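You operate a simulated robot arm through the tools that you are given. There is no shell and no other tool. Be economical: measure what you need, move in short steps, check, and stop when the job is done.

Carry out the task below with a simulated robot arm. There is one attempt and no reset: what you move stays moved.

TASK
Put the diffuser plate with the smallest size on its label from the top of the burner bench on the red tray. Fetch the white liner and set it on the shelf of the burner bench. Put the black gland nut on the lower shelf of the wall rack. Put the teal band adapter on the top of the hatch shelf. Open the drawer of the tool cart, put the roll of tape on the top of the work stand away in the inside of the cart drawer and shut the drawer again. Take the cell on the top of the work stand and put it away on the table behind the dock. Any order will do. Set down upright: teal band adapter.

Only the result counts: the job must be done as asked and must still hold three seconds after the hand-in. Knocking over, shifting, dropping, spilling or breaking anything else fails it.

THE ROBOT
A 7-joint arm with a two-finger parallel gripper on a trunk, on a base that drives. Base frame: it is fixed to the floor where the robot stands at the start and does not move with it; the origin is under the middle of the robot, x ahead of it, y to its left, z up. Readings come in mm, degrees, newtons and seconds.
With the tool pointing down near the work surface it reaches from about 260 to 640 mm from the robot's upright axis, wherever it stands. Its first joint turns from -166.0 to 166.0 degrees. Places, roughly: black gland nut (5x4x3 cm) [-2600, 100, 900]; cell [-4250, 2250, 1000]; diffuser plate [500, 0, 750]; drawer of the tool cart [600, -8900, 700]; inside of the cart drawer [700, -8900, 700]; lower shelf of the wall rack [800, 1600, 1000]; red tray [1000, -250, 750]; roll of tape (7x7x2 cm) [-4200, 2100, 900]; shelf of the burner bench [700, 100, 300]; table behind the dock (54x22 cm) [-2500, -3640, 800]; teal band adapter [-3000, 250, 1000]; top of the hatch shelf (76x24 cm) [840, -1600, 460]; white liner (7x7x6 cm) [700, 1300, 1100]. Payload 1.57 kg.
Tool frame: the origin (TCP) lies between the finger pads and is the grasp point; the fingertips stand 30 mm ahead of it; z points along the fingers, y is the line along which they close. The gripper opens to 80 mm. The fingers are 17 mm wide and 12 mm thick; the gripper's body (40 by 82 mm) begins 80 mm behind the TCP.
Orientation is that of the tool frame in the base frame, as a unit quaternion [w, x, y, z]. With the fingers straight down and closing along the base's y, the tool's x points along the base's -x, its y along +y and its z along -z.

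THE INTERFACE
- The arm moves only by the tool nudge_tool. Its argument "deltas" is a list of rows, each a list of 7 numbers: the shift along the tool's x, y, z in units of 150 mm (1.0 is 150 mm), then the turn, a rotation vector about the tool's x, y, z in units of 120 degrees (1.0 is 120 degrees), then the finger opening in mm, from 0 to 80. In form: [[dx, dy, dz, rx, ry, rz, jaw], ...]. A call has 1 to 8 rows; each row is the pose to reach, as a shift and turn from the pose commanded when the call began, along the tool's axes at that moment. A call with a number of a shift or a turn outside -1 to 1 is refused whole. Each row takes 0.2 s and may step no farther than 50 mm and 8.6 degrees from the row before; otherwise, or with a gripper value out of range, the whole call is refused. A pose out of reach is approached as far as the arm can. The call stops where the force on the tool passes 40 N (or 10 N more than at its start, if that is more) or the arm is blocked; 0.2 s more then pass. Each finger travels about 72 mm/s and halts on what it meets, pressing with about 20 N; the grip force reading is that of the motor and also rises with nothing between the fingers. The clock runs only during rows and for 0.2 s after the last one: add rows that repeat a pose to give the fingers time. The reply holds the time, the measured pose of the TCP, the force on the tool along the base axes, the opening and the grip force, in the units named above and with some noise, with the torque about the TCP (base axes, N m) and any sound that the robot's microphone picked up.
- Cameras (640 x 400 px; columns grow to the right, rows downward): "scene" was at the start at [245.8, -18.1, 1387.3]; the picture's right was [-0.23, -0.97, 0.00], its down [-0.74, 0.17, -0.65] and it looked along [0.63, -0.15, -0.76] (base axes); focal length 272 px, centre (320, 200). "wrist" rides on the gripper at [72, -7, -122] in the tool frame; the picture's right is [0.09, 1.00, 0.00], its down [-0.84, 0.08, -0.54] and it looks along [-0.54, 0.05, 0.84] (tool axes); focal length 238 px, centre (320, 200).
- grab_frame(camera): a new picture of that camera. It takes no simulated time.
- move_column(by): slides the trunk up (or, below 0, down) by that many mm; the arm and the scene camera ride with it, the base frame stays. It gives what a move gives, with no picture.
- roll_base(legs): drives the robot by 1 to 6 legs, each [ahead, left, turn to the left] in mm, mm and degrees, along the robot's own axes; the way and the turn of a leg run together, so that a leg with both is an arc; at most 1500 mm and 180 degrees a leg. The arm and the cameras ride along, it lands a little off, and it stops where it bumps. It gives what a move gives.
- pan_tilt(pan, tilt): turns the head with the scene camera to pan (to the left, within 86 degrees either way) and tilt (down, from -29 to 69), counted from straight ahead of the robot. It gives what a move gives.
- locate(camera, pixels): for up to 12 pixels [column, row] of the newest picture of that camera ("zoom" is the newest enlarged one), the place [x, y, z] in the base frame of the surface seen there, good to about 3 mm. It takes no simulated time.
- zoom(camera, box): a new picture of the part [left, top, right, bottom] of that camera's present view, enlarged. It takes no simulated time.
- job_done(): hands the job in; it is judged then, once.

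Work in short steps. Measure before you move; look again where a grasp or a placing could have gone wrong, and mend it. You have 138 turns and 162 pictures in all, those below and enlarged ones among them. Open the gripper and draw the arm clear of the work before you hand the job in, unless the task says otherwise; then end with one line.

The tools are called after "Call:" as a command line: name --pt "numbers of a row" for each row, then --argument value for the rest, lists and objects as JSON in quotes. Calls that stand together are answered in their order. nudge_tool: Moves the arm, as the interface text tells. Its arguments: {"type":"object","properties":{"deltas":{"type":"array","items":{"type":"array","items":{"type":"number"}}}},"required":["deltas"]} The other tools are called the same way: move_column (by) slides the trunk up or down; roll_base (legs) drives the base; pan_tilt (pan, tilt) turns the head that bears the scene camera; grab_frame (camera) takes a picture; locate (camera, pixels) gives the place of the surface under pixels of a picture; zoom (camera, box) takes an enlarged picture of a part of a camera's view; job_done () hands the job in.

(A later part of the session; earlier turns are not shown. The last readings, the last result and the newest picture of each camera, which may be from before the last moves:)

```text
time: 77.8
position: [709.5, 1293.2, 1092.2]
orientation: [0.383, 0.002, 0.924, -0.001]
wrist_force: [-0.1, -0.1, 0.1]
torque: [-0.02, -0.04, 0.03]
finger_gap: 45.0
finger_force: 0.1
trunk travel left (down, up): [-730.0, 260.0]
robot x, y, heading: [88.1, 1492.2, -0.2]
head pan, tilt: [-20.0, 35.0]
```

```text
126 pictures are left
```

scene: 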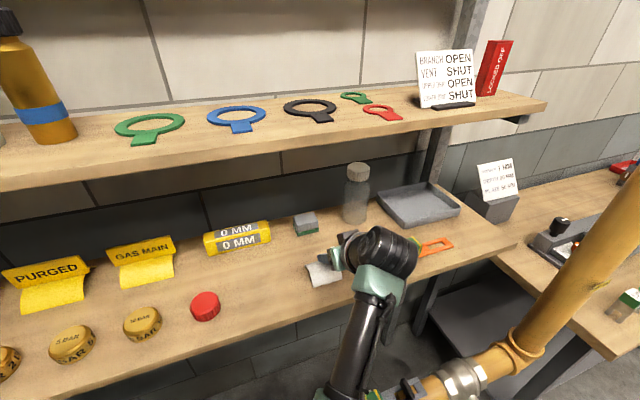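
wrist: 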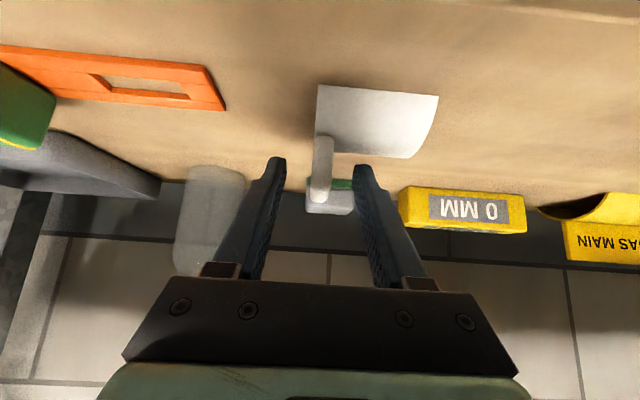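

Measure the tab relative to the fingertips.

Call:
locate --camera "wrist" --pixels '[[323, 142], [322, 165], [320, 180], [319, 195], [275, 165], [361, 170], [340, 120], [318, 90], [437, 98], [410, 156]]'

Call:
zoom --camera "wrist" --box '[240, 70, 448, 200]'

```text
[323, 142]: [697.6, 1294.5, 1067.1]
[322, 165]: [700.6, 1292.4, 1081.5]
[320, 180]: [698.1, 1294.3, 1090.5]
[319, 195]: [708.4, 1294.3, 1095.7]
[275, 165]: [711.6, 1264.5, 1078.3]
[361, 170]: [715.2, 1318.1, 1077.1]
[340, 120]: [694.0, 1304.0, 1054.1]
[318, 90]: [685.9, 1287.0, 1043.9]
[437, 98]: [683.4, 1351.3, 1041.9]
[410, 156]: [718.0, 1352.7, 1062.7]
```

```text
3.08 times, centred on (344, 135) of wrist
```

zoom: 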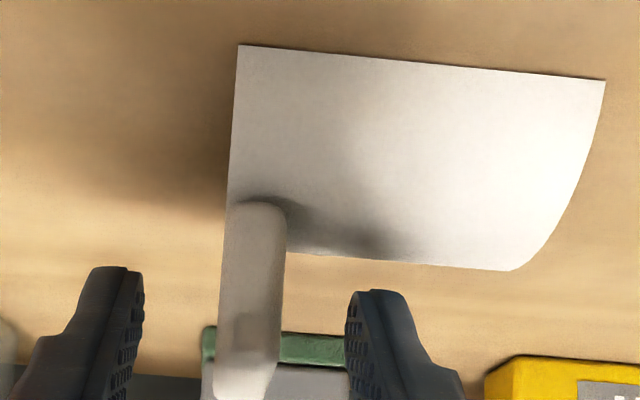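

The tab is between the fingers. Close.

Call:
nudge_tool --pt "0 0.01 0 0 0 0 20" --pt "0 0.01 0 0 0 0 0" --pt "0 0.01 0 0 0 0 0" --pt "0 0.01 0 0 0 0 0"

Call:
move_column --by 60

Call:
grab_frame --camera "wrist"

```text
time: 78.8
position: [709.2, 1294.9, 1093.3]
orientation: [0.383, 0.001, 0.924, 0.0]
wrist_force: [-1.1, -0.2, -0.1]
torque: [-0.01, -0.01, -0.02]
finger_gap: 11.5
finger_force: 20.4
trunk travel left (down, up): [-730.0, 260.0]
robot x, y, heading: [87.4, 1495.7, -0.2]
head pan, tilt: [-20.0, 35.0]
```

```text
time: 79.8
position: [709.2, 1295.4, 1152.1]
orientation: [0.382, 0.001, 0.924, 0.0]
wrist_force: [-0.2, 0.0, -0.7]
torque: [-0.03, 0.0, -0.03]
finger_gap: 11.3
finger_force: 19.6
trunk travel left (down, up): [-790.0, 200.0]
robot x, y, heading: [92.9, 1491.9, 0.0]
head pan, tilt: [-20.0, 35.0]
```

```text
124 pictures are left
```

wrist: 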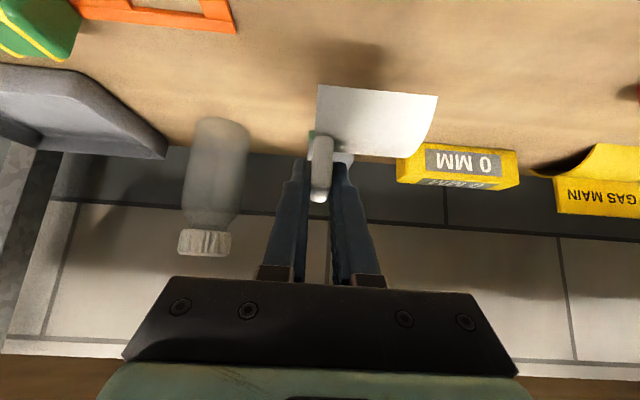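

Held (grip 11 mm). Back out and drive to the front of the bench, staying clear of the pipe.

Call:
roll_base --legs '[[-440, 0, 0], [0, -1190, 0]]'

Call:
move_column --by -600

Call:
pan_tilt --pan -10 --tilt 25

Call:
grab_frame --camera "scene"

Call:
grab_frame --camera "wrist"

```text
time: 88.1
position: [277.7, 129.5, 1152.9]
orientation: [0.383, -0.006, 0.924, 0.003]
wrist_force: [0.2, -0.2, 0.1]
torque: [-0.01, 0.02, 0.02]
finger_gap: 11.5
finger_force: 19.9
trunk travel left (down, up): [-790.0, 200.0]
robot x, y, heading: [-344.2, 317.2, 0.8]
head pan, tilt: [-20.0, 35.0]
```

```text
refused: -600 is not a number from -400 to 400
```

```text
time: 88.8
position: [279.5, 129.5, 1152.2]
orientation: [0.383, -0.006, 0.924, 0.003]
wrist_force: [0.4, 0.7, 0.2]
torque: [0.0, 0.0, 0.0]
finger_gap: 11.4
finger_force: 20.4
trunk travel left (down, up): [-790.0, 200.0]
robot x, y, heading: [-345.4, 319.1, 0.9]
head pan, tilt: [-10.0, 25.0]
```

```text
123 pictures are left
```

scene: 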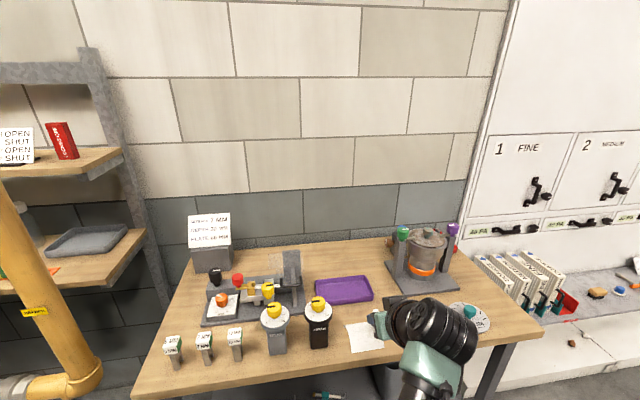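

```text
122 pictures are left
```

wrist: 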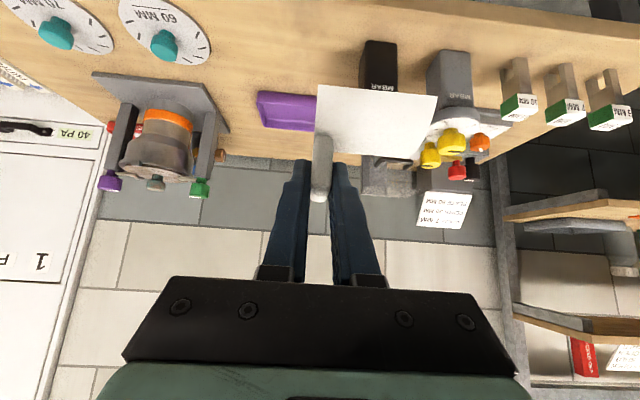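

Column moves are limited to 400, so I'll lower in two moves.

Call:
move_column --by -400

Call:
move_column --by -250

Call:
grab_frame --camera "scene"

Call:
grab_frame --camera "wrist"

```text
time: 92.6
position: [279.0, 129.9, 752.8]
orientation: [0.382, -0.007, 0.924, 0.002]
wrist_force: [0.1, 0.1, -0.4]
torque: [-0.01, 0.02, 0.01]
finger_gap: 11.2
finger_force: 20.2
trunk travel left (down, up): [-390.0, 600.0]
robot x, y, heading: [-345.8, 315.3, 1.0]
head pan, tilt: [-10.0, 25.0]
```

```text
time: 95.2
position: [279.6, 129.8, 503.0]
orientation: [0.383, -0.006, 0.924, 0.002]
wrist_force: [-0.2, 0.5, 0.2]
torque: [-0.03, -0.01, 0.0]
finger_gap: 11.3
finger_force: 20.1
trunk travel left (down, up): [-140.0, 850.0]
robot x, y, heading: [-340.8, 317.0, 0.9]
head pan, tilt: [-10.0, 25.0]
```

```text
121 pictures are left
```

scene: 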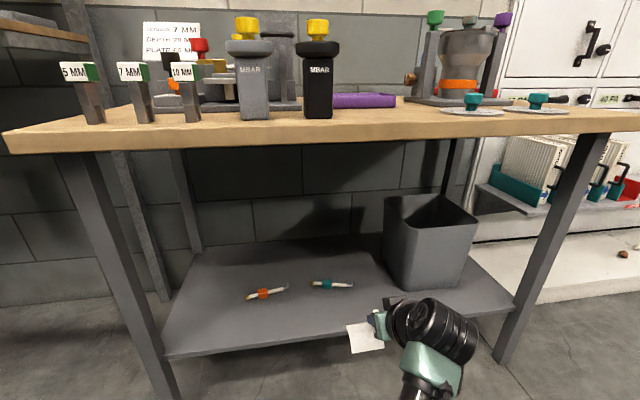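

```text
120 pictures are left
```

wrist: 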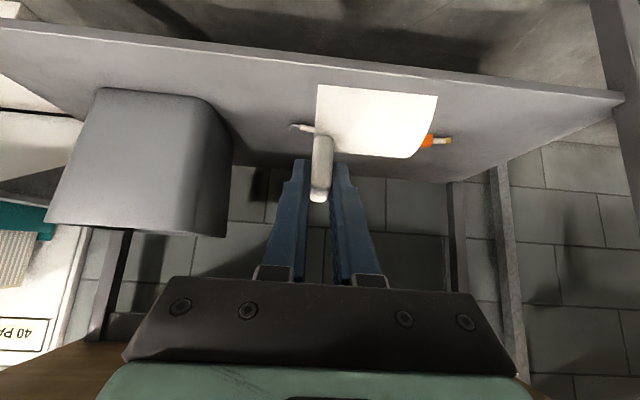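

Locate the shelf's edges, the brushes and the bin.

Call:
locate --camera "scene" --pixels '[[247, 297], [288, 287], [311, 283], [352, 287], [300, 330], [170, 348], [220, 300], [390, 265], [335, 305], [300, 240], [200, 320], [505, 310]]'

```text
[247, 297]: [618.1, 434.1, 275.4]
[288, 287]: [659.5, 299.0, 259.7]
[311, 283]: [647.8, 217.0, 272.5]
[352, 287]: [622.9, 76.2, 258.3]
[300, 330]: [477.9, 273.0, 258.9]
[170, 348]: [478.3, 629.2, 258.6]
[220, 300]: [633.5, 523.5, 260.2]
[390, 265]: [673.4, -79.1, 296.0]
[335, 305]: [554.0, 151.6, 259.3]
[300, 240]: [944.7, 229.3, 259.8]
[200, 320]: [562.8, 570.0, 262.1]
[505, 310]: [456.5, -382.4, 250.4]
```

Free spot in front of the brushes: TCP at about (530,215). Lower the column 140, then roll in ahead 252 and left 85.

Call:
move_column --by -138

Call:
roll_base --legs '[[0, 85, -0.9], [250, 0, 0]]'

Call:
grab_frame --camera "scene"

Call:
grab_frame --camera "wrist"

```text
time: 96.9
position: [279.6, 130.8, 364.8]
orientation: [0.382, -0.006, 0.924, 0.002]
wrist_force: [0.3, 0.3, -1.3]
torque: [-0.02, -0.01, 0.01]
finger_gap: 11.4
finger_force: 20.1
trunk travel left (down, up): [-2.0, 988.0]
robot x, y, heading: [-344.4, 317.2, 0.8]
head pan, tilt: [-10.0, 25.0]
```

```text
time: 99.3
position: [520.0, 205.7, 364.9]
orientation: [0.382, 0.0, 0.924, 0.0]
wrist_force: [0.0, -0.9, -0.8]
torque: [0.02, -0.01, 0.0]
finger_gap: 11.2
finger_force: 20.2
trunk travel left (down, up): [-2.0, 988.0]
robot x, y, heading: [-101.0, 401.7, -0.0]
head pan, tilt: [-10.0, 25.0]
```

```text
119 pictures are left
```

scene: 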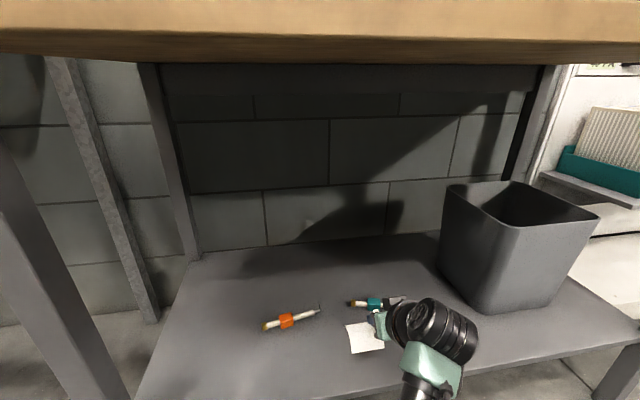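

```text
118 pictures are left
```

wrist: 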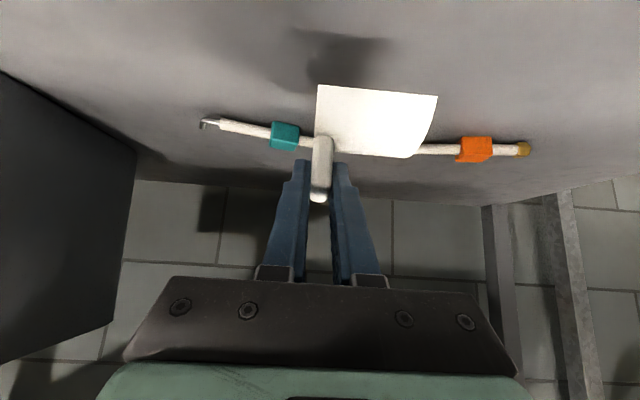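

Liner at x≈491–563, clear of the brushes at x≥618. Lower 50 mm straight down in small steps.

Call:
nudge_tool --pt "0.1 0 0.1 0 0 0 0" --pt "0.18 0 0.18 0 0 0 0" --pt "0.22 0 0.22 0 0 0 0" --pt "0.24 0 0.24 0 0 0 0" --pt "0.245 0 0.245 0 0 0 0"

Call:
grab_frame --camera "scene"

```text
time: 100.5
position: [519.8, 204.3, 312.1]
orientation: [0.382, 0.001, 0.924, 0.0]
wrist_force: [0.2, 0.1, -0.4]
torque: [0.01, 0.01, 0.02]
finger_gap: 11.1
finger_force: 19.7
trunk travel left (down, up): [-2.0, 988.0]
robot x, y, heading: [-98.5, 401.6, 0.0]
head pan, tilt: [-10.0, 25.0]
```

```text
117 pictures are left
```

scene: 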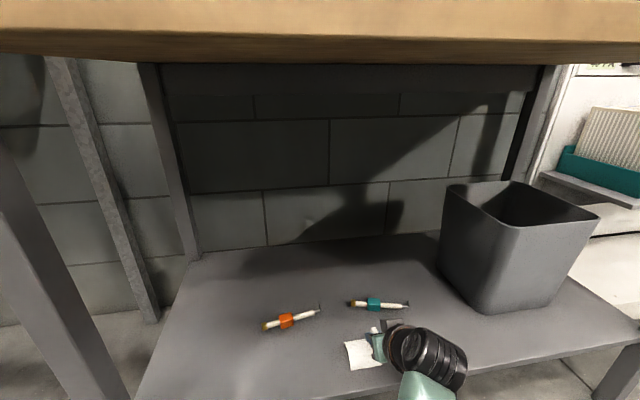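

No firm contact yet; a few more millimetres.

Call:
nudge_tool --pt "0.007 0 0.007 0 0 0 0" --pt "0.014 0 0.014 0 0 0 0" --pt "0.018 0 0.018 0 0 0 0"

Call:
locate --camera "scene" --pixels '[[362, 362], [348, 345], [352, 368], [378, 366]]'

Call:
zoom --camera "scene" --box '[300, 310, 420, 385]'

```text
time: 101.3
position: [521.4, 204.7, 312.1]
orientation: [0.386, 0.0, 0.923, 0.0]
wrist_force: [-6.5, 0.0, 15.4]
torque: [0.06, 0.54, 0.1]
finger_gap: 11.2
finger_force: 20.2
trunk travel left (down, up): [-2.0, 988.0]
robot x, y, heading: [-99.0, 400.3, -0.1]
head pan, tilt: [-10.0, 25.0]
```

```text
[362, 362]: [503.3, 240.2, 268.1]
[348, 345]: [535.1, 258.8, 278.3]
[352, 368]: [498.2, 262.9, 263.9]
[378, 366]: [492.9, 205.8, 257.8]
```

```text
5.33 times, centred on (360, 348) of scene
```

zoom: 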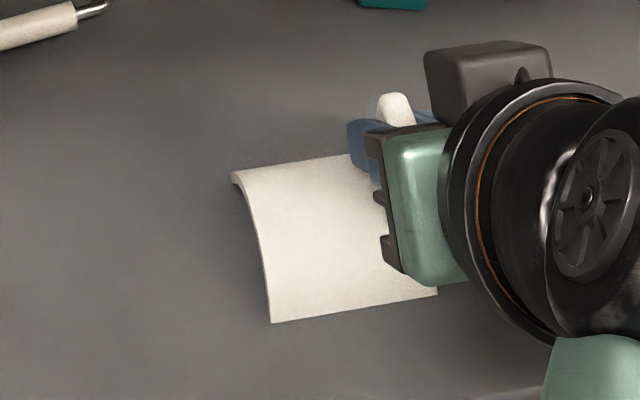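

Contact at 15 N. Ease up 1.5 mm, open, and withdraw along the tool axis.

Call:
nudge_tool --pt "-0.012 0 -0.012 0 0 0 11" --pt "-0.012 0 -0.012 0 0 0 30" --pt "-0.012 0 -0.012 0 0 0 40" --pt "-0.012 0 -0.012 0 0 0 40" --pt "-0.012 0 -0.25 0 0 0 40" --pt "-0.012 0 -0.5 0 0 0 40"

Call:
grab_frame --camera "wrist"

```text
time: 102.8
position: [469.2, 205.9, 365.4]
orientation: [0.381, 0.001, 0.924, 0.0]
wrist_force: [0.5, -0.6, -0.4]
torque: [0.01, 0.02, 0.01]
finger_gap: 39.6
finger_force: 0.0
trunk travel left (down, up): [-2.0, 988.0]
robot x, y, heading: [-103.5, 405.6, -0.4]
head pan, tilt: [-10.0, 25.0]
```

```text
115 pictures are left
```

wrist: 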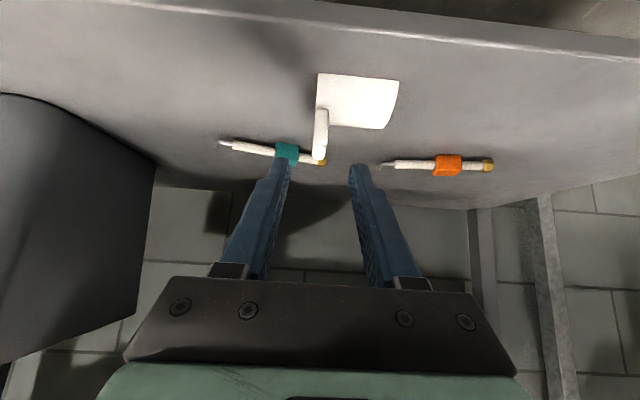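

Liner stands on the shelf. Back out, raise the column, turn around and look toward the gland nut.

Call:
roll_base --legs '[[-500, 0, 0], [0, 0, 180]]'

Call:
move_column --by 400

Call:
move_column --by 300

Call:
pan_tilt --pan 0 --tilt 20

Call:
grab_frame --camera "scene"

```text
time: 113.0
position: [-1155.5, 614.4, 363.7]
orientation: [-0.005, 0.924, -0.013, -0.382]
wrist_force: [-0.8, -0.2, 0.3]
torque: [0.02, 0.0, 0.03]
finger_gap: 40.2
finger_force: 0.1
trunk travel left (down, up): [-2.0, 988.0]
robot x, y, heading: [-593.1, 404.7, 178.8]
head pan, tilt: [-10.0, 25.0]
```

```text
time: 116.8
position: [-1155.5, 614.6, 764.4]
orientation: [-0.005, 0.924, -0.012, -0.382]
wrist_force: [0.5, 0.1, -0.5]
torque: [0.01, 0.0, 0.0]
finger_gap: 40.1
finger_force: 0.0
trunk travel left (down, up): [-402.0, 588.0]
robot x, y, heading: [-595.2, 405.8, 178.5]
head pan, tilt: [-10.0, 25.0]
```

```text
time: 119.8
position: [-1155.5, 614.4, 1065.2]
orientation: [-0.005, 0.924, -0.013, -0.383]
wrist_force: [0.7, -0.1, 0.5]
torque: [-0.01, 0.03, 0.0]
finger_gap: 40.0
finger_force: 0.1
trunk travel left (down, up): [-702.0, 288.0]
robot x, y, heading: [-589.2, 403.8, 178.6]
head pan, tilt: [-10.0, 25.0]
```

```text
time: 120.5
position: [-1155.6, 613.3, 1065.2]
orientation: [-0.006, 0.924, -0.013, -0.382]
wrist_force: [0.3, -0.1, 0.8]
torque: [-0.01, -0.04, 0.02]
finger_gap: 40.3
finger_force: 0.1
trunk travel left (down, up): [-702.0, 288.0]
robot x, y, heading: [-593.5, 403.8, 178.6]
head pan, tilt: [0.0, 20.0]
```

```text
114 pictures are left
```

scene: 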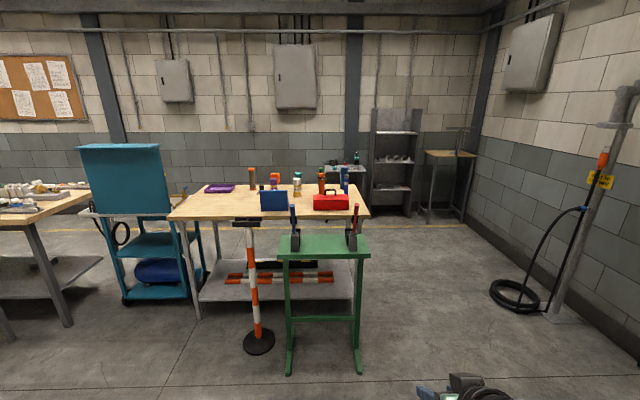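

Zoom to identify the green stand and the workbench behind it.

Call:
zoom --camera "scene" --box '[170, 150, 390, 288]'

Call:
locate --camera "scene" --pixels '[[322, 246], [280, 250], [365, 250], [258, 345], [295, 240], [351, 240], [297, 188], [270, 200], [330, 202], [180, 215], [250, 215], [450, 155]]'

```text
2.90 times, centred on (280, 219) of scene
```

zoom: 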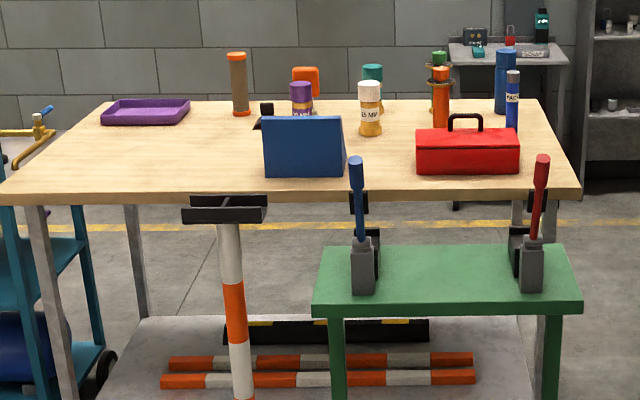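

```text
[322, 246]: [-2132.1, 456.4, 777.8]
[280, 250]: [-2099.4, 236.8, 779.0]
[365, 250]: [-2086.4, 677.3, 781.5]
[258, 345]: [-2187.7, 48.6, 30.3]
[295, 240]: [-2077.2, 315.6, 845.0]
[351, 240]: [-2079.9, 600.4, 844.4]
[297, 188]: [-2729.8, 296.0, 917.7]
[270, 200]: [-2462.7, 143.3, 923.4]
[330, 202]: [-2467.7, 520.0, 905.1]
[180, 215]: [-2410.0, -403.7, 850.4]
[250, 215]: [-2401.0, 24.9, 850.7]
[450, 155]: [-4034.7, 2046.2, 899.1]
```

I'll drive to about (-1750,-200), heading 180, with the arm high, and look down at the bench.

Call:
roll_base --legs '[[1130, 632, 1.4]]'

Call:
pan_tilt --pan -10 --tilt 35

Call:
grab_frame --camera "scene"

Call:
grab_frame --camera "wrist"

```text
time: 127.1
position: [-2306.3, -37.8, 1064.5]
orientation: [0.001, 0.924, 0.003, -0.382]
wrist_force: [0.2, -0.1, 0.7]
torque: [-0.02, -0.02, -0.04]
finger_gap: 40.0
finger_force: 0.0
trunk travel left (down, up): [-702.0, 288.0]
robot x, y, heading: [-1737.0, -228.2, -179.4]
head pan, tilt: [0.0, 20.0]
```

```text
time: 127.8
position: [-2307.4, -38.4, 1063.6]
orientation: [0.002, 0.924, 0.004, -0.382]
wrist_force: [0.3, -0.1, -0.5]
torque: [0.03, 0.01, 0.01]
finger_gap: 39.8
finger_force: 0.0
trunk travel left (down, up): [-702.0, 288.0]
robot x, y, heading: [-1740.2, -228.4, -179.5]
head pan, tilt: [-10.0, 35.0]
```

```text
112 pictures are left
```

scene: 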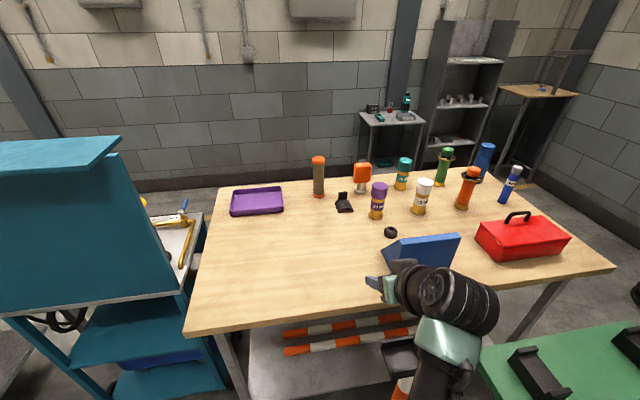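

```text
111 pictures are left
```

wrist: 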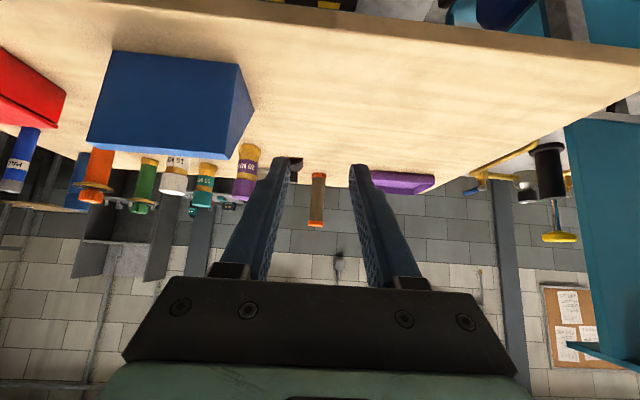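

The black nut appears at (390,231). Zoom on this region and the teal-topped item at (402,172).

Call:
zoom --camera "scene" --box '[300, 140, 540, 290]'

Call:
locate --camera "scene" --pixels '[[390, 229], [384, 233], [397, 232], [402, 164], [401, 180], [401, 189], [376, 205], [420, 240], [460, 236], [385, 258], [345, 203], [362, 175]]'

```text
2.67 times, centred on (420, 215) of scene
```

zoom: 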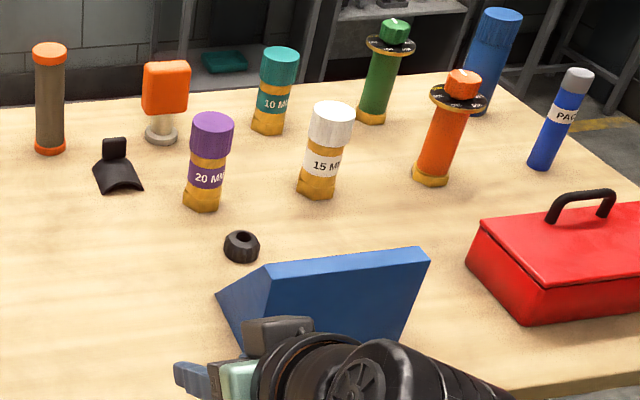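

```text
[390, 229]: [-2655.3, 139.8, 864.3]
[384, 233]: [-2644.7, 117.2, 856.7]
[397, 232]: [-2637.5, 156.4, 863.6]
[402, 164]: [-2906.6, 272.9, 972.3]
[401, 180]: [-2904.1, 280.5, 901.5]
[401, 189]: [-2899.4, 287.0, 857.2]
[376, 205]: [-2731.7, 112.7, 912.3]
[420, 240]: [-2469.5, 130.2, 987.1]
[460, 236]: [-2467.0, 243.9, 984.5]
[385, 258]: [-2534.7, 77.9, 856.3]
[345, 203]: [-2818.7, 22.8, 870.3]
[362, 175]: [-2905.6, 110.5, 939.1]
```

Nut ≈(-2645,138), adapter ≈(-2915,278). I need to stand at about (-2110,-300), so I'll check clearance to the trolley and the pole.

Call:
pan_tilt --pan -10 --tilt 62

Call:
grab_frame --camera "scene"

Call:
locate --camera "scene" --pixels '[[20, 20], [60, 150], [180, 150], [400, 150], [470, 120], [300, 100], [350, 130]]'

```text
time: 128.8
position: [-2306.0, -37.4, 1064.1]
orientation: [0.001, 0.924, 0.004, -0.382]
wrist_force: [-0.2, -0.2, 0.1]
torque: [-0.03, 0.03, 0.01]
finger_gap: 40.0
finger_force: 0.1
trunk travel left (down, up): [-702.0, 288.0]
robot x, y, heading: [-1736.2, -228.0, -179.7]
head pan, tilt: [-10.0, 62.0]
```

```text
109 pictures are left
```

scene: 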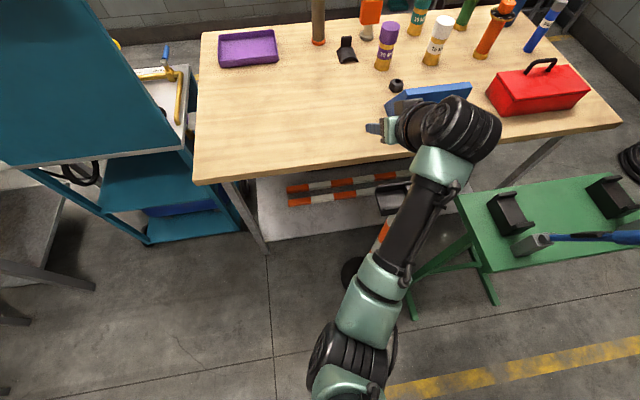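

```text
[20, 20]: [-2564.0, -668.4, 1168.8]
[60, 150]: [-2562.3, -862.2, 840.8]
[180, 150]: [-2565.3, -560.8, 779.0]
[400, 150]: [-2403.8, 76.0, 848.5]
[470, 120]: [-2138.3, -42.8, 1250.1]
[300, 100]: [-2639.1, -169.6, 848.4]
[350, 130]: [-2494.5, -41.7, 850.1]
```

Open floor there. Drive to (-2125,-310), turning right 22°.

Call:
roll_base --legs '[[385, 82, 0], [0, 0, -22]]'

Call:
nudge_tool --pt "0 0 0 0.05 0 0.05 60" --pt "0 0 0 0.09 0 0.09 70" --pt "0 0 0 0.109 0 0.109 70"

Call:
grab_frame --camera "wrist"

Call:
grab_frame --camera "scene"

```text
time: 132.4
position: [-2578.8, 78.4, 1062.2]
orientation: [-0.071, 0.907, -0.173, -0.376]
wrist_force: [-0.8, -0.1, 0.5]
torque: [-0.02, -0.01, 0.0]
finger_gap: 40.1
finger_force: 0.1
trunk travel left (down, up): [-702.0, 288.0]
robot x, y, heading: [-2124.8, -314.4, 158.1]
head pan, tilt: [-10.0, 62.0]
```

```text
time: 133.2
position: [-2579.3, 78.3, 1063.7]
orientation: [-0.131, 0.868, -0.317, -0.36]
wrist_force: [-0.3, -0.3, -0.7]
torque: [0.04, -0.01, 0.0]
finger_gap: 70.0
finger_force: 0.0
trunk travel left (down, up): [-702.0, 288.0]
robot x, y, heading: [-2121.1, -317.7, 158.3]
head pan, tilt: [-10.0, 62.0]
```

```text
108 pictures are left
```

wrist: 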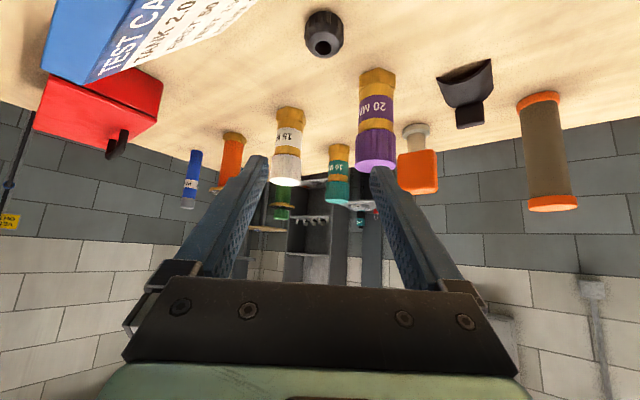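

```text
107 pictures are left
```

scene: 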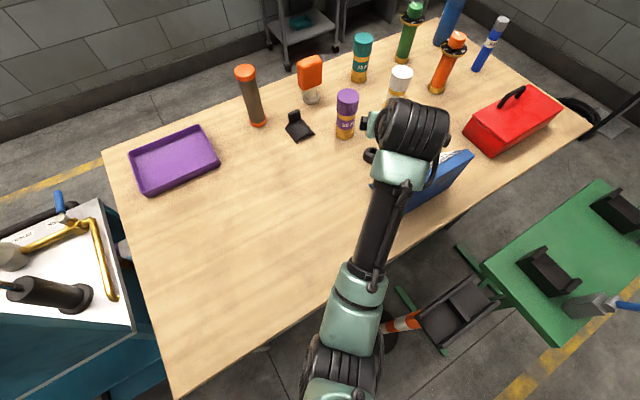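

Locate the nut in the wrist view.

Call:
locate --camera "wrist" --pixels '[[322, 20], [310, 30], [337, 30], [322, 45], [305, 25], [342, 25]]'

Call:
zoom --camera "wrist" --box '[260, 0, 388, 80]'

```text
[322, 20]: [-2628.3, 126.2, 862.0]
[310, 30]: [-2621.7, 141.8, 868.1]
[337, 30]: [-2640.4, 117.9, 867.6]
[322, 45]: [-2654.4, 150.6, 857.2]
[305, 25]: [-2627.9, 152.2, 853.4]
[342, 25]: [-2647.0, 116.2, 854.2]
```

```text
5.00 times, centred on (324, 40) of wrist
```

zoom: 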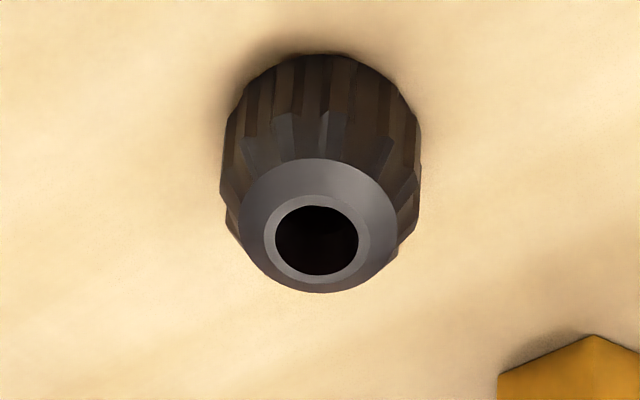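

Nut centre ≈(-2641,136), about 48 mm wide low down. I'll reduce the tilt to 25° and hover at z≈940 over it.

Call:
nudge_tool --pt "0.07 -0.01 0.3 0 0.06 0 80" --pt "0.15 -0.02 0.6 0 0.12 0 80" --pt "0.225 -0.029 0.92 0 0.167 0 80"

Call:
grab_frame --camera "wrist"

Call:
grab_frame --camera "scene"

```text
time: 134.0
position: [-2630.3, 131.3, 942.7]
orientation: [-0.075, 0.917, -0.335, -0.204]
wrist_force: [-0.6, 0.5, -0.2]
torque: [0.02, 0.0, 0.01]
finger_gap: 79.9
finger_force: 0.0
trunk travel left (down, up): [-702.0, 288.0]
robot x, y, heading: [-2124.4, -312.5, 158.4]
head pan, tilt: [-10.0, 62.0]
```

```text
105 pictures are left
```

wrist: 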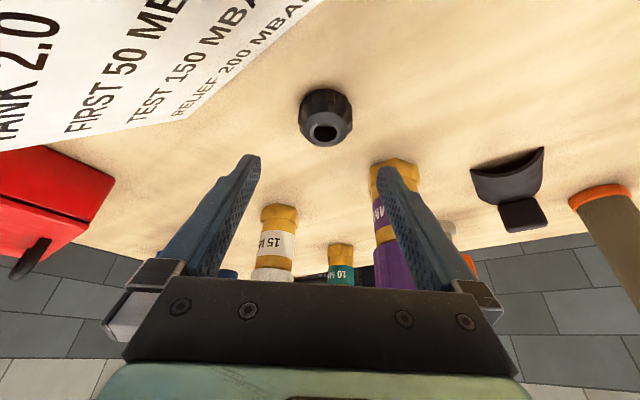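

```text
104 pictures are left
```

scene: 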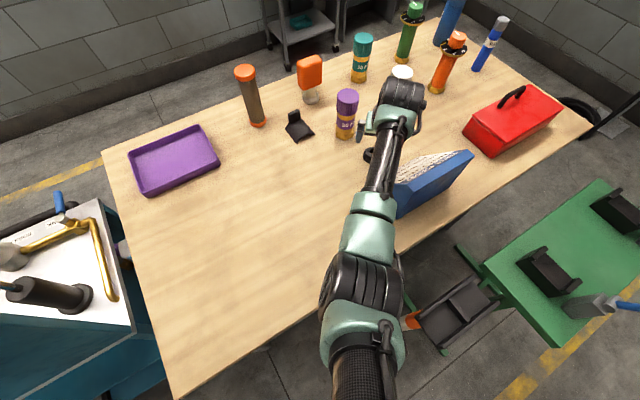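

Check the forearm's clearance to the blue block, and the nut position.

Call:
locate --camera "scene" --pixels '[[395, 170], [400, 185], [430, 165], [392, 210], [385, 150], [410, 125], [400, 215], [470, 155]]'

Call:
locate --camera "wrist" --pixels '[[325, 95], [303, 115], [348, 115], [324, 135], [205, 100], [330, 145]]'

```text
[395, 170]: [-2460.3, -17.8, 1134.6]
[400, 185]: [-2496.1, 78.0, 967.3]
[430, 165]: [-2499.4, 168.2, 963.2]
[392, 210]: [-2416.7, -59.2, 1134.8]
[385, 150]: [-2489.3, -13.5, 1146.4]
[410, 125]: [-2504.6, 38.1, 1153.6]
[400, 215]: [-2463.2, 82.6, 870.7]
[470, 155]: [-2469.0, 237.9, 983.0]
```

```text
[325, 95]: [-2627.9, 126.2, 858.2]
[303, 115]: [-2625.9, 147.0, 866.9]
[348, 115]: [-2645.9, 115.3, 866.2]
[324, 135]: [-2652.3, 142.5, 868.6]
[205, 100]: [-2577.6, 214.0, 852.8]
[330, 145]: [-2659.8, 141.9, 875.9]
```

Descend to z≈884 and close on the nut.

Call:
nudge_tool --pt "0.07 0.02 0.18 0 0 0 80" --pt "0.12 0.02 0.3 0 0 0 80" --pt "0.147 0.02 0.363 0 0 0 80" --pt "0.147 0.02 0.363 0 0 0 50" --pt "0.147 0.02 0.363 0 0 0 20" --pt "0.147 0.02 0.363 0 0 0 20"

Call:
grab_frame --camera "wrist"

```text
time: 135.4
position: [-2635.2, 129.5, 885.1]
orientation: [-0.074, 0.917, -0.336, -0.203]
wrist_force: [0.0, -1.0, -0.3]
torque: [0.01, -0.01, -0.04]
finger_gap: 41.2
finger_force: 20.1
trunk travel left (down, up): [-702.0, 288.0]
robot x, y, heading: [-2119.9, -314.0, 158.5]
head pan, tilt: [-10.0, 62.0]
```

```text
103 pictures are left
```

wrist: 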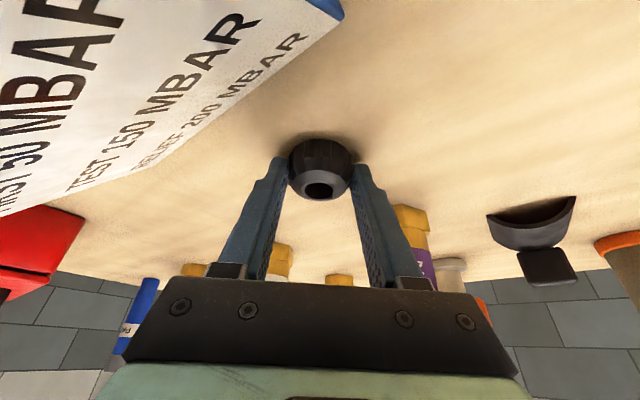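

Gripped (41 mm). Lift and drive toward the rack in stages.

Call:
move_column --by 260

Call:
roll_base --legs '[[-856, -337, 0], [0, 0, -140], [726, 673, 0], [726, 673, 0]]'

Call:
grab_frame --camera "wrist"

Call:
pan_tilt --pan -15 --tilt 30

Call:
grab_frame --camera "scene"

```text
time: 138.1
position: [-2635.5, 129.2, 1143.2]
orientation: [-0.074, 0.917, -0.336, -0.203]
wrist_force: [-1.0, -0.6, -0.5]
torque: [0.02, 0.01, 0.03]
finger_gap: 41.2
finger_force: 20.1
trunk travel left (down, up): [-962.0, 28.0]
robot x, y, heading: [-2122.6, -308.9, 158.1]
head pan, tilt: [-10.0, 62.0]
```

```text
time: 158.2
position: [484.4, 1360.2, 1144.4]
orientation: [0.215, 0.01, 0.976, -0.002]
wrist_force: [-0.6, 0.1, -0.8]
torque: [-0.01, 0.01, 0.01]
finger_gap: 37.2
finger_force: 20.4
trunk travel left (down, up): [-962.0, 28.0]
robot x, y, heading: [-191.1, 1383.8, 17.5]
head pan, tilt: [-10.0, 62.0]
```

```text
102 pictures are left
```

wrist: 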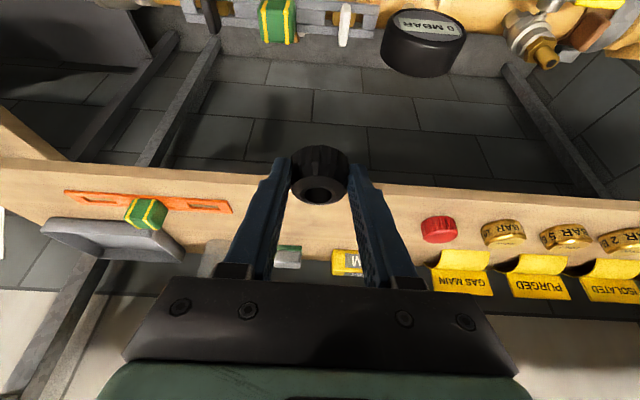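

```text
time: 159.1
position: [484.4, 1359.2, 1144.6]
orientation: [0.215, 0.01, 0.976, -0.002]
wrist_force: [-0.9, 0.4, -0.6]
torque: [0.03, -0.04, 0.04]
finger_gap: 37.4
finger_force: 20.2
trunk travel left (down, up): [-962.0, 28.0]
robot x, y, heading: [-189.8, 1377.4, 17.3]
head pan, tilt: [-15.0, 30.0]
```

```text
101 pictures are left
```

scene: 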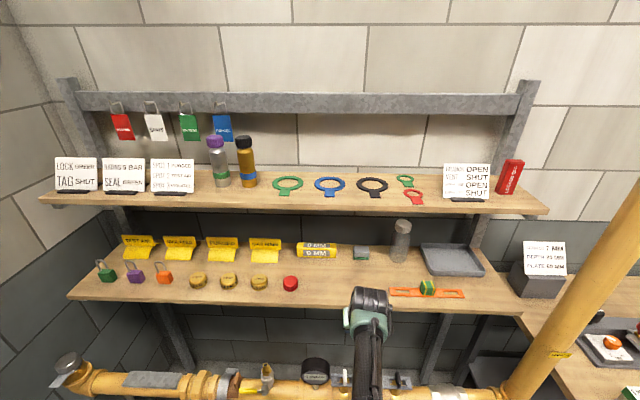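

The grip narrowed to 37 mm, so the nut shifted a little. I'll move gently over the shelf to (690,1400) now and inspect.

Call:
roll_base --legs '[[205, -23, 0]]'

Call:
zoom --camera "wrist" --box '[220, 80, 420, 205]'

Call:
grab_frame --camera "scene"

```text
time: 160.7
position: [683.7, 1399.0, 1144.6]
orientation: [0.216, 0.01, 0.976, -0.002]
wrist_force: [1.1, 0.2, -0.8]
torque: [-0.02, -0.01, -0.02]
finger_gap: 37.5
finger_force: 19.7
trunk travel left (down, up): [-962.0, 28.0]
robot x, y, heading: [8.4, 1415.7, 17.4]
head pan, tilt: [-15.0, 30.0]
```

```text
3.20 times, centred on (320, 142) of wrist
```

zoom: 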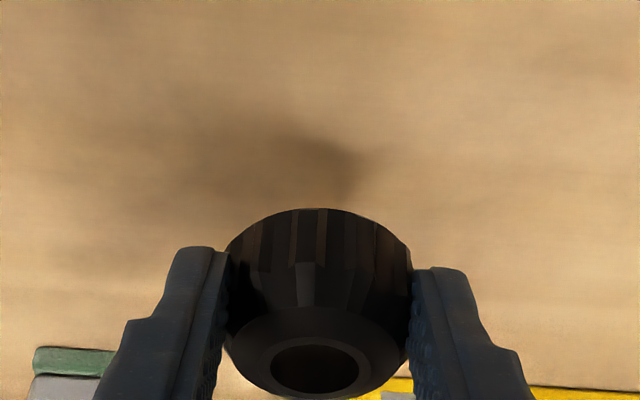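

```text
99 pictures are left
```

scene: 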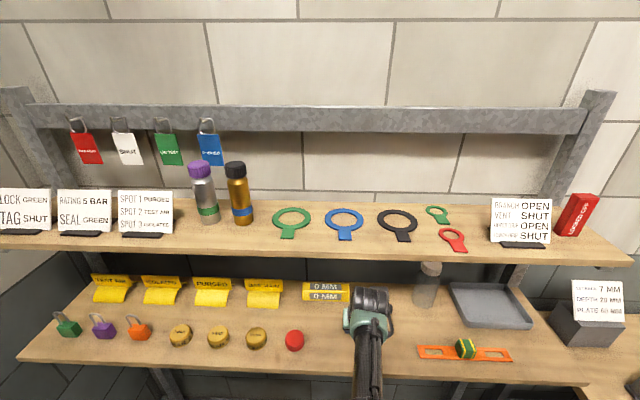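

Nut is still well held. Lower 62 by column, then feel for contact.

Call:
move_column --by -62

Call:
nudge_tool --pt "0.011 0 0.024 0 0 0 20" --pt "0.022 0 0.048 0 0 0 20" --pt "0.028 0 0.06 0 0 0 20"

Call:
grab_frame --camera "wrist"

```text
time: 161.8
position: [683.6, 1399.0, 1082.8]
orientation: [0.216, 0.01, 0.976, -0.001]
wrist_force: [-0.2, -0.2, -0.1]
torque: [0.0, 0.02, -0.02]
finger_gap: 37.1
finger_force: 20.2
trunk travel left (down, up): [-900.0, 90.0]
robot x, y, heading: [5.1, 1417.6, 17.3]
head pan, tilt: [-15.0, 30.0]
```

```text
time: 162.6
position: [685.2, 1398.7, 1075.5]
orientation: [0.218, 0.01, 0.976, -0.002]
wrist_force: [-0.9, 0.3, 6.6]
torque: [-0.01, 0.05, -0.01]
finger_gap: 37.3
finger_force: 20.1
trunk travel left (down, up): [-900.0, 90.0]
robot x, y, heading: [7.1, 1419.4, 17.6]
head pan, tilt: [-15.0, 30.0]
```

```text
98 pictures are left
```

wrist: 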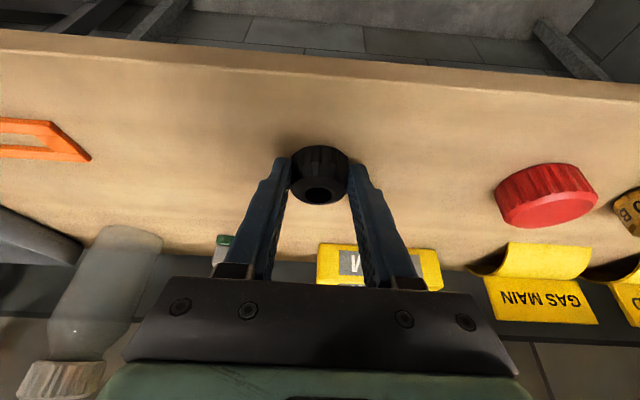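

Contact at 6.6 N. Open, then withdraw along the tool axis.

Call:
nudge_tool --pt "0 0 0 0 0 0 45" --pt "0 0 0 0 0 0 65" --pt "0 0 0 0 0 0 75" --pt "0 0 -0.25 0 0 0 75" --pt "0 0 -0.55 0 0 0 75"

Call:
grab_frame --camera "wrist"

```text
time: 163.8
position: [649.4, 1400.5, 1149.7]
orientation: [0.216, 0.01, 0.976, -0.002]
wrist_force: [0.0, -0.4, 0.1]
torque: [0.0, -0.04, 0.01]
finger_gap: 75.1
finger_force: 0.0
trunk travel left (down, up): [-900.0, 90.0]
robot x, y, heading: [11.0, 1424.4, 17.7]
head pan, tilt: [-15.0, 30.0]
```

```text
97 pictures are left
```

wrist: 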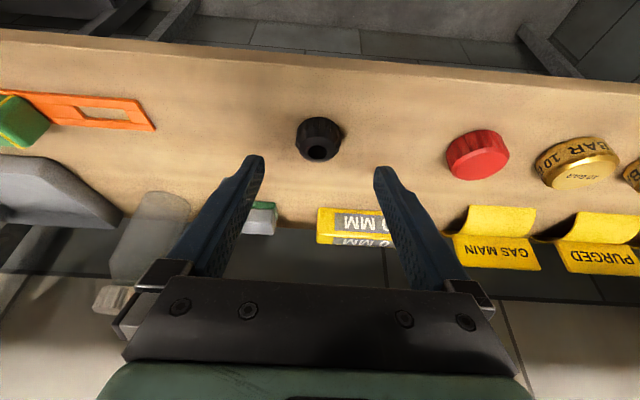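

Nut placed. Next is the teal adapter, approached from behind its bench. Back away from the rack, straighten the tool to vertical and retract.

Call:
roll_base --legs '[[-391, 125, 0]]'

Call:
nudge_tool --pt "0 0 0 0 0.07 0 80" --pt "0 0 0 0 0.14 0 80" --pt "0 0 0 0 0.206 0 80"

Call:
nudge_tool --pt "0.3 0 0 0 0 0 80" --pt "0.6 0 0 0 0 0 80" --pt "0.9 0 0 0 0 0 80"

Call:
pan_tilt --pan 0 --tilt 20

Call:
roll_base --legs '[[-143, -45, 0], [0, 0, 162.3]]'

Call:
grab_frame --camera "scene"

```text
time: 166.3
position: [234.8, 1401.1, 1149.1]
orientation: [0.215, 0.009, 0.976, -0.003]
wrist_force: [0.2, -0.2, 0.8]
torque: [-0.02, -0.01, -0.01]
finger_gap: 75.1
finger_force: 0.1
trunk travel left (down, up): [-900.0, 90.0]
robot x, y, heading: [-409.6, 1415.5, 17.7]
head pan, tilt: [-15.0, 30.0]
```

```text
time: 167.1
position: [235.3, 1400.6, 1148.0]
orientation: [0.012, 0.01, 1.0, 0.001]
wrist_force: [0.1, 0.1, -0.4]
torque: [0.02, 0.01, -0.03]
finger_gap: 80.0
finger_force: 0.1
trunk travel left (down, up): [-900.0, 90.0]
robot x, y, heading: [-410.3, 1422.8, 17.5]
head pan, tilt: [-15.0, 30.0]
```

```text
time: 167.9
position: [98.8, 1405.4, 1146.2]
orientation: [0.001, 0.01, 1.0, 0.0]
wrist_force: [0.2, -1.0, 0.3]
torque: [0.0, -0.04, 0.0]
finger_gap: 79.9
finger_force: 0.1
trunk travel left (down, up): [-900.0, 90.0]
robot x, y, heading: [-406.8, 1418.4, 17.5]
head pan, tilt: [-15.0, 30.0]
```

```text
time: 168.7
position: [99.6, 1405.5, 1145.0]
orientation: [0.002, 0.01, 1.0, 0.0]
wrist_force: [0.0, -0.4, -0.2]
torque: [0.04, 0.01, -0.01]
finger_gap: 79.9
finger_force: 0.1
trunk travel left (down, up): [-900.0, 90.0]
robot x, y, heading: [-408.2, 1422.0, 17.6]
head pan, tilt: [0.0, 20.0]
```

```text
time: 176.7
position: [-1008.6, 1508.4, 1145.0]
orientation: [0.0, 0.986, -0.169, -0.002]
wrist_force: [0.2, -0.2, 0.6]
torque: [0.03, 0.0, 0.0]
finger_gap: 79.9
finger_force: 0.0
trunk travel left (down, up): [-900.0, 90.0]
robot x, y, heading: [-533.8, 1333.9, 179.0]
head pan, tilt: [0.0, 20.0]
```

```text
96 pictures are left
```

scene: 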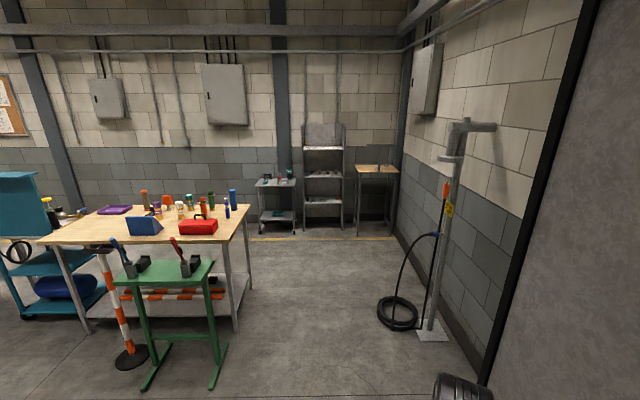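

The corridor at y≈1250 is clear. Drive around to behind the bench, facing it.

Call:
roll_base --legs '[[1480, 50, 0], [1480, 50, 0], [0, 0, -160], [-316, -919, 0]]'

Call:
pan_tilt --pan -15 --tilt 45

Call:
grab_frame --camera "scene"

Call:
grab_frame --camera "wrist"

```text
time: 202.3
position: [-2997.8, 283.1, 1147.1]
orientation: [0.002, 0.009, 1.0, 0.0]
wrist_force: [0.1, -0.4, 0.3]
torque: [0.03, -0.02, 0.0]
finger_gap: 79.9
finger_force: 0.0
trunk travel left (down, up): [-900.0, 90.0]
robot x, y, heading: [-3508.7, 297.6, 17.6]
head pan, tilt: [0.0, 20.0]
```

```text
time: 203.2
position: [-2998.4, 283.8, 1145.8]
orientation: [0.002, 0.009, 1.0, 0.0]
wrist_force: [-0.2, 0.5, 0.0]
torque: [-0.01, -0.03, 0.0]
finger_gap: 80.3
finger_force: 0.0
trunk travel left (down, up): [-900.0, 90.0]
robot x, y, heading: [-3502.9, 293.4, 17.2]
head pan, tilt: [-15.0, 45.0]
```

```text
95 pictures are left
```

scene: 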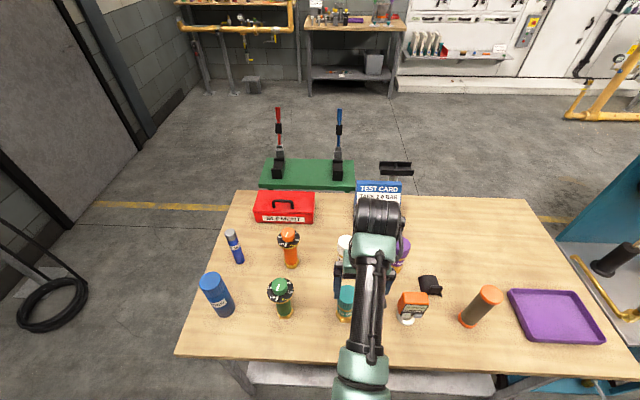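

```text
94 pictures are left
```

wrist: 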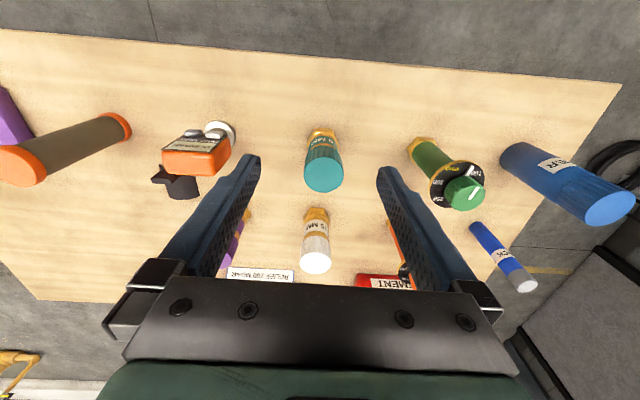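

The teal adapter is at wrist (324,165). Locate and zoom.

Call:
locate --camera "wrist" --pixels '[[324, 178], [308, 175], [342, 175], [324, 188], [322, 150], [322, 133], [460, 190], [315, 255], [198, 165]]'

Call:
zoom --camera "wrist" --box '[244, 110, 404, 210]'

```text
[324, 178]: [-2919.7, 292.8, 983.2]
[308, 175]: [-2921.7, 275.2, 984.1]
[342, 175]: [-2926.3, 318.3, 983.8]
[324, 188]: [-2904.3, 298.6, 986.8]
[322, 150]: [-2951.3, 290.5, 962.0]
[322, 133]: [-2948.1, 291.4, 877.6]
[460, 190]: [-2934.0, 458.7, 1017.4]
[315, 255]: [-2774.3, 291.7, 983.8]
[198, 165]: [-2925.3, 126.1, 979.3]
```

```text
4.00 times, centred on (324, 160) of wrist
```

zoom: 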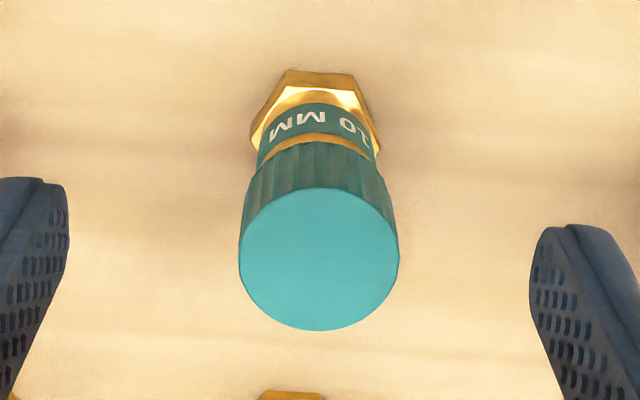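

Cap centre ≈(-2924,297), top z 984, about 45 mm wide. Align the tool, then lower to z≈955.

Call:
nudge_tool --pt "-0.25 0.045 0 0 0 0 80" --pt "-0.493 0.092 0 0 0 0 80"

Call:
move_column --by -110

Call:
grab_frame --camera "wrist"

Call:
locate --camera "wrist" --pixels '[[320, 170], [300, 170], [345, 170], [322, 190], [322, 140]]'

```text
time: 203.8
position: [-2925.0, 294.1, 1148.1]
orientation: [0.001, 0.008, 1.0, 0.0]
wrist_force: [0.5, -0.3, 0.1]
torque: [0.03, 0.03, 0.01]
finger_gap: 80.0
finger_force: 0.1
trunk travel left (down, up): [-900.0, 90.0]
robot x, y, heading: [-3506.6, 296.9, 17.7]
head pan, tilt: [-15.0, 45.0]
```

```text
time: 205.2
position: [-2926.4, 295.3, 1038.0]
orientation: [0.002, 0.008, 1.0, 0.0]
wrist_force: [-0.4, 0.3, -0.6]
torque: [0.0, 0.01, -0.01]
finger_gap: 80.2
finger_force: 0.1
trunk travel left (down, up): [-790.0, 200.0]
robot x, y, heading: [-3508.7, 294.1, 17.8]
head pan, tilt: [-15.0, 45.0]
```

```text
92 pictures are left
```

wrist: 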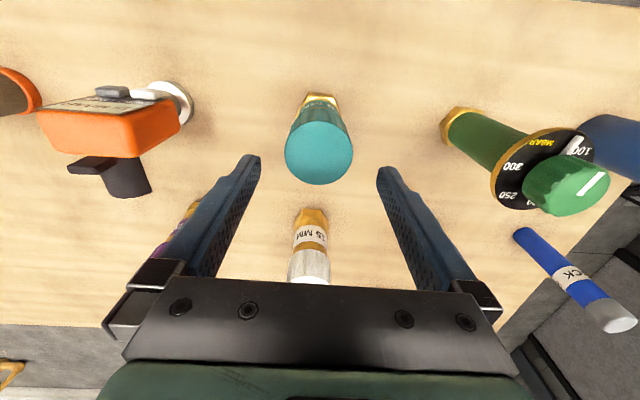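

```text
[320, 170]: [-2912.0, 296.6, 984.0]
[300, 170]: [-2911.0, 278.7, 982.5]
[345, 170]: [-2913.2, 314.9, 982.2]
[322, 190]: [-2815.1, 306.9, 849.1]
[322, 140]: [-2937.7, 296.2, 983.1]
```

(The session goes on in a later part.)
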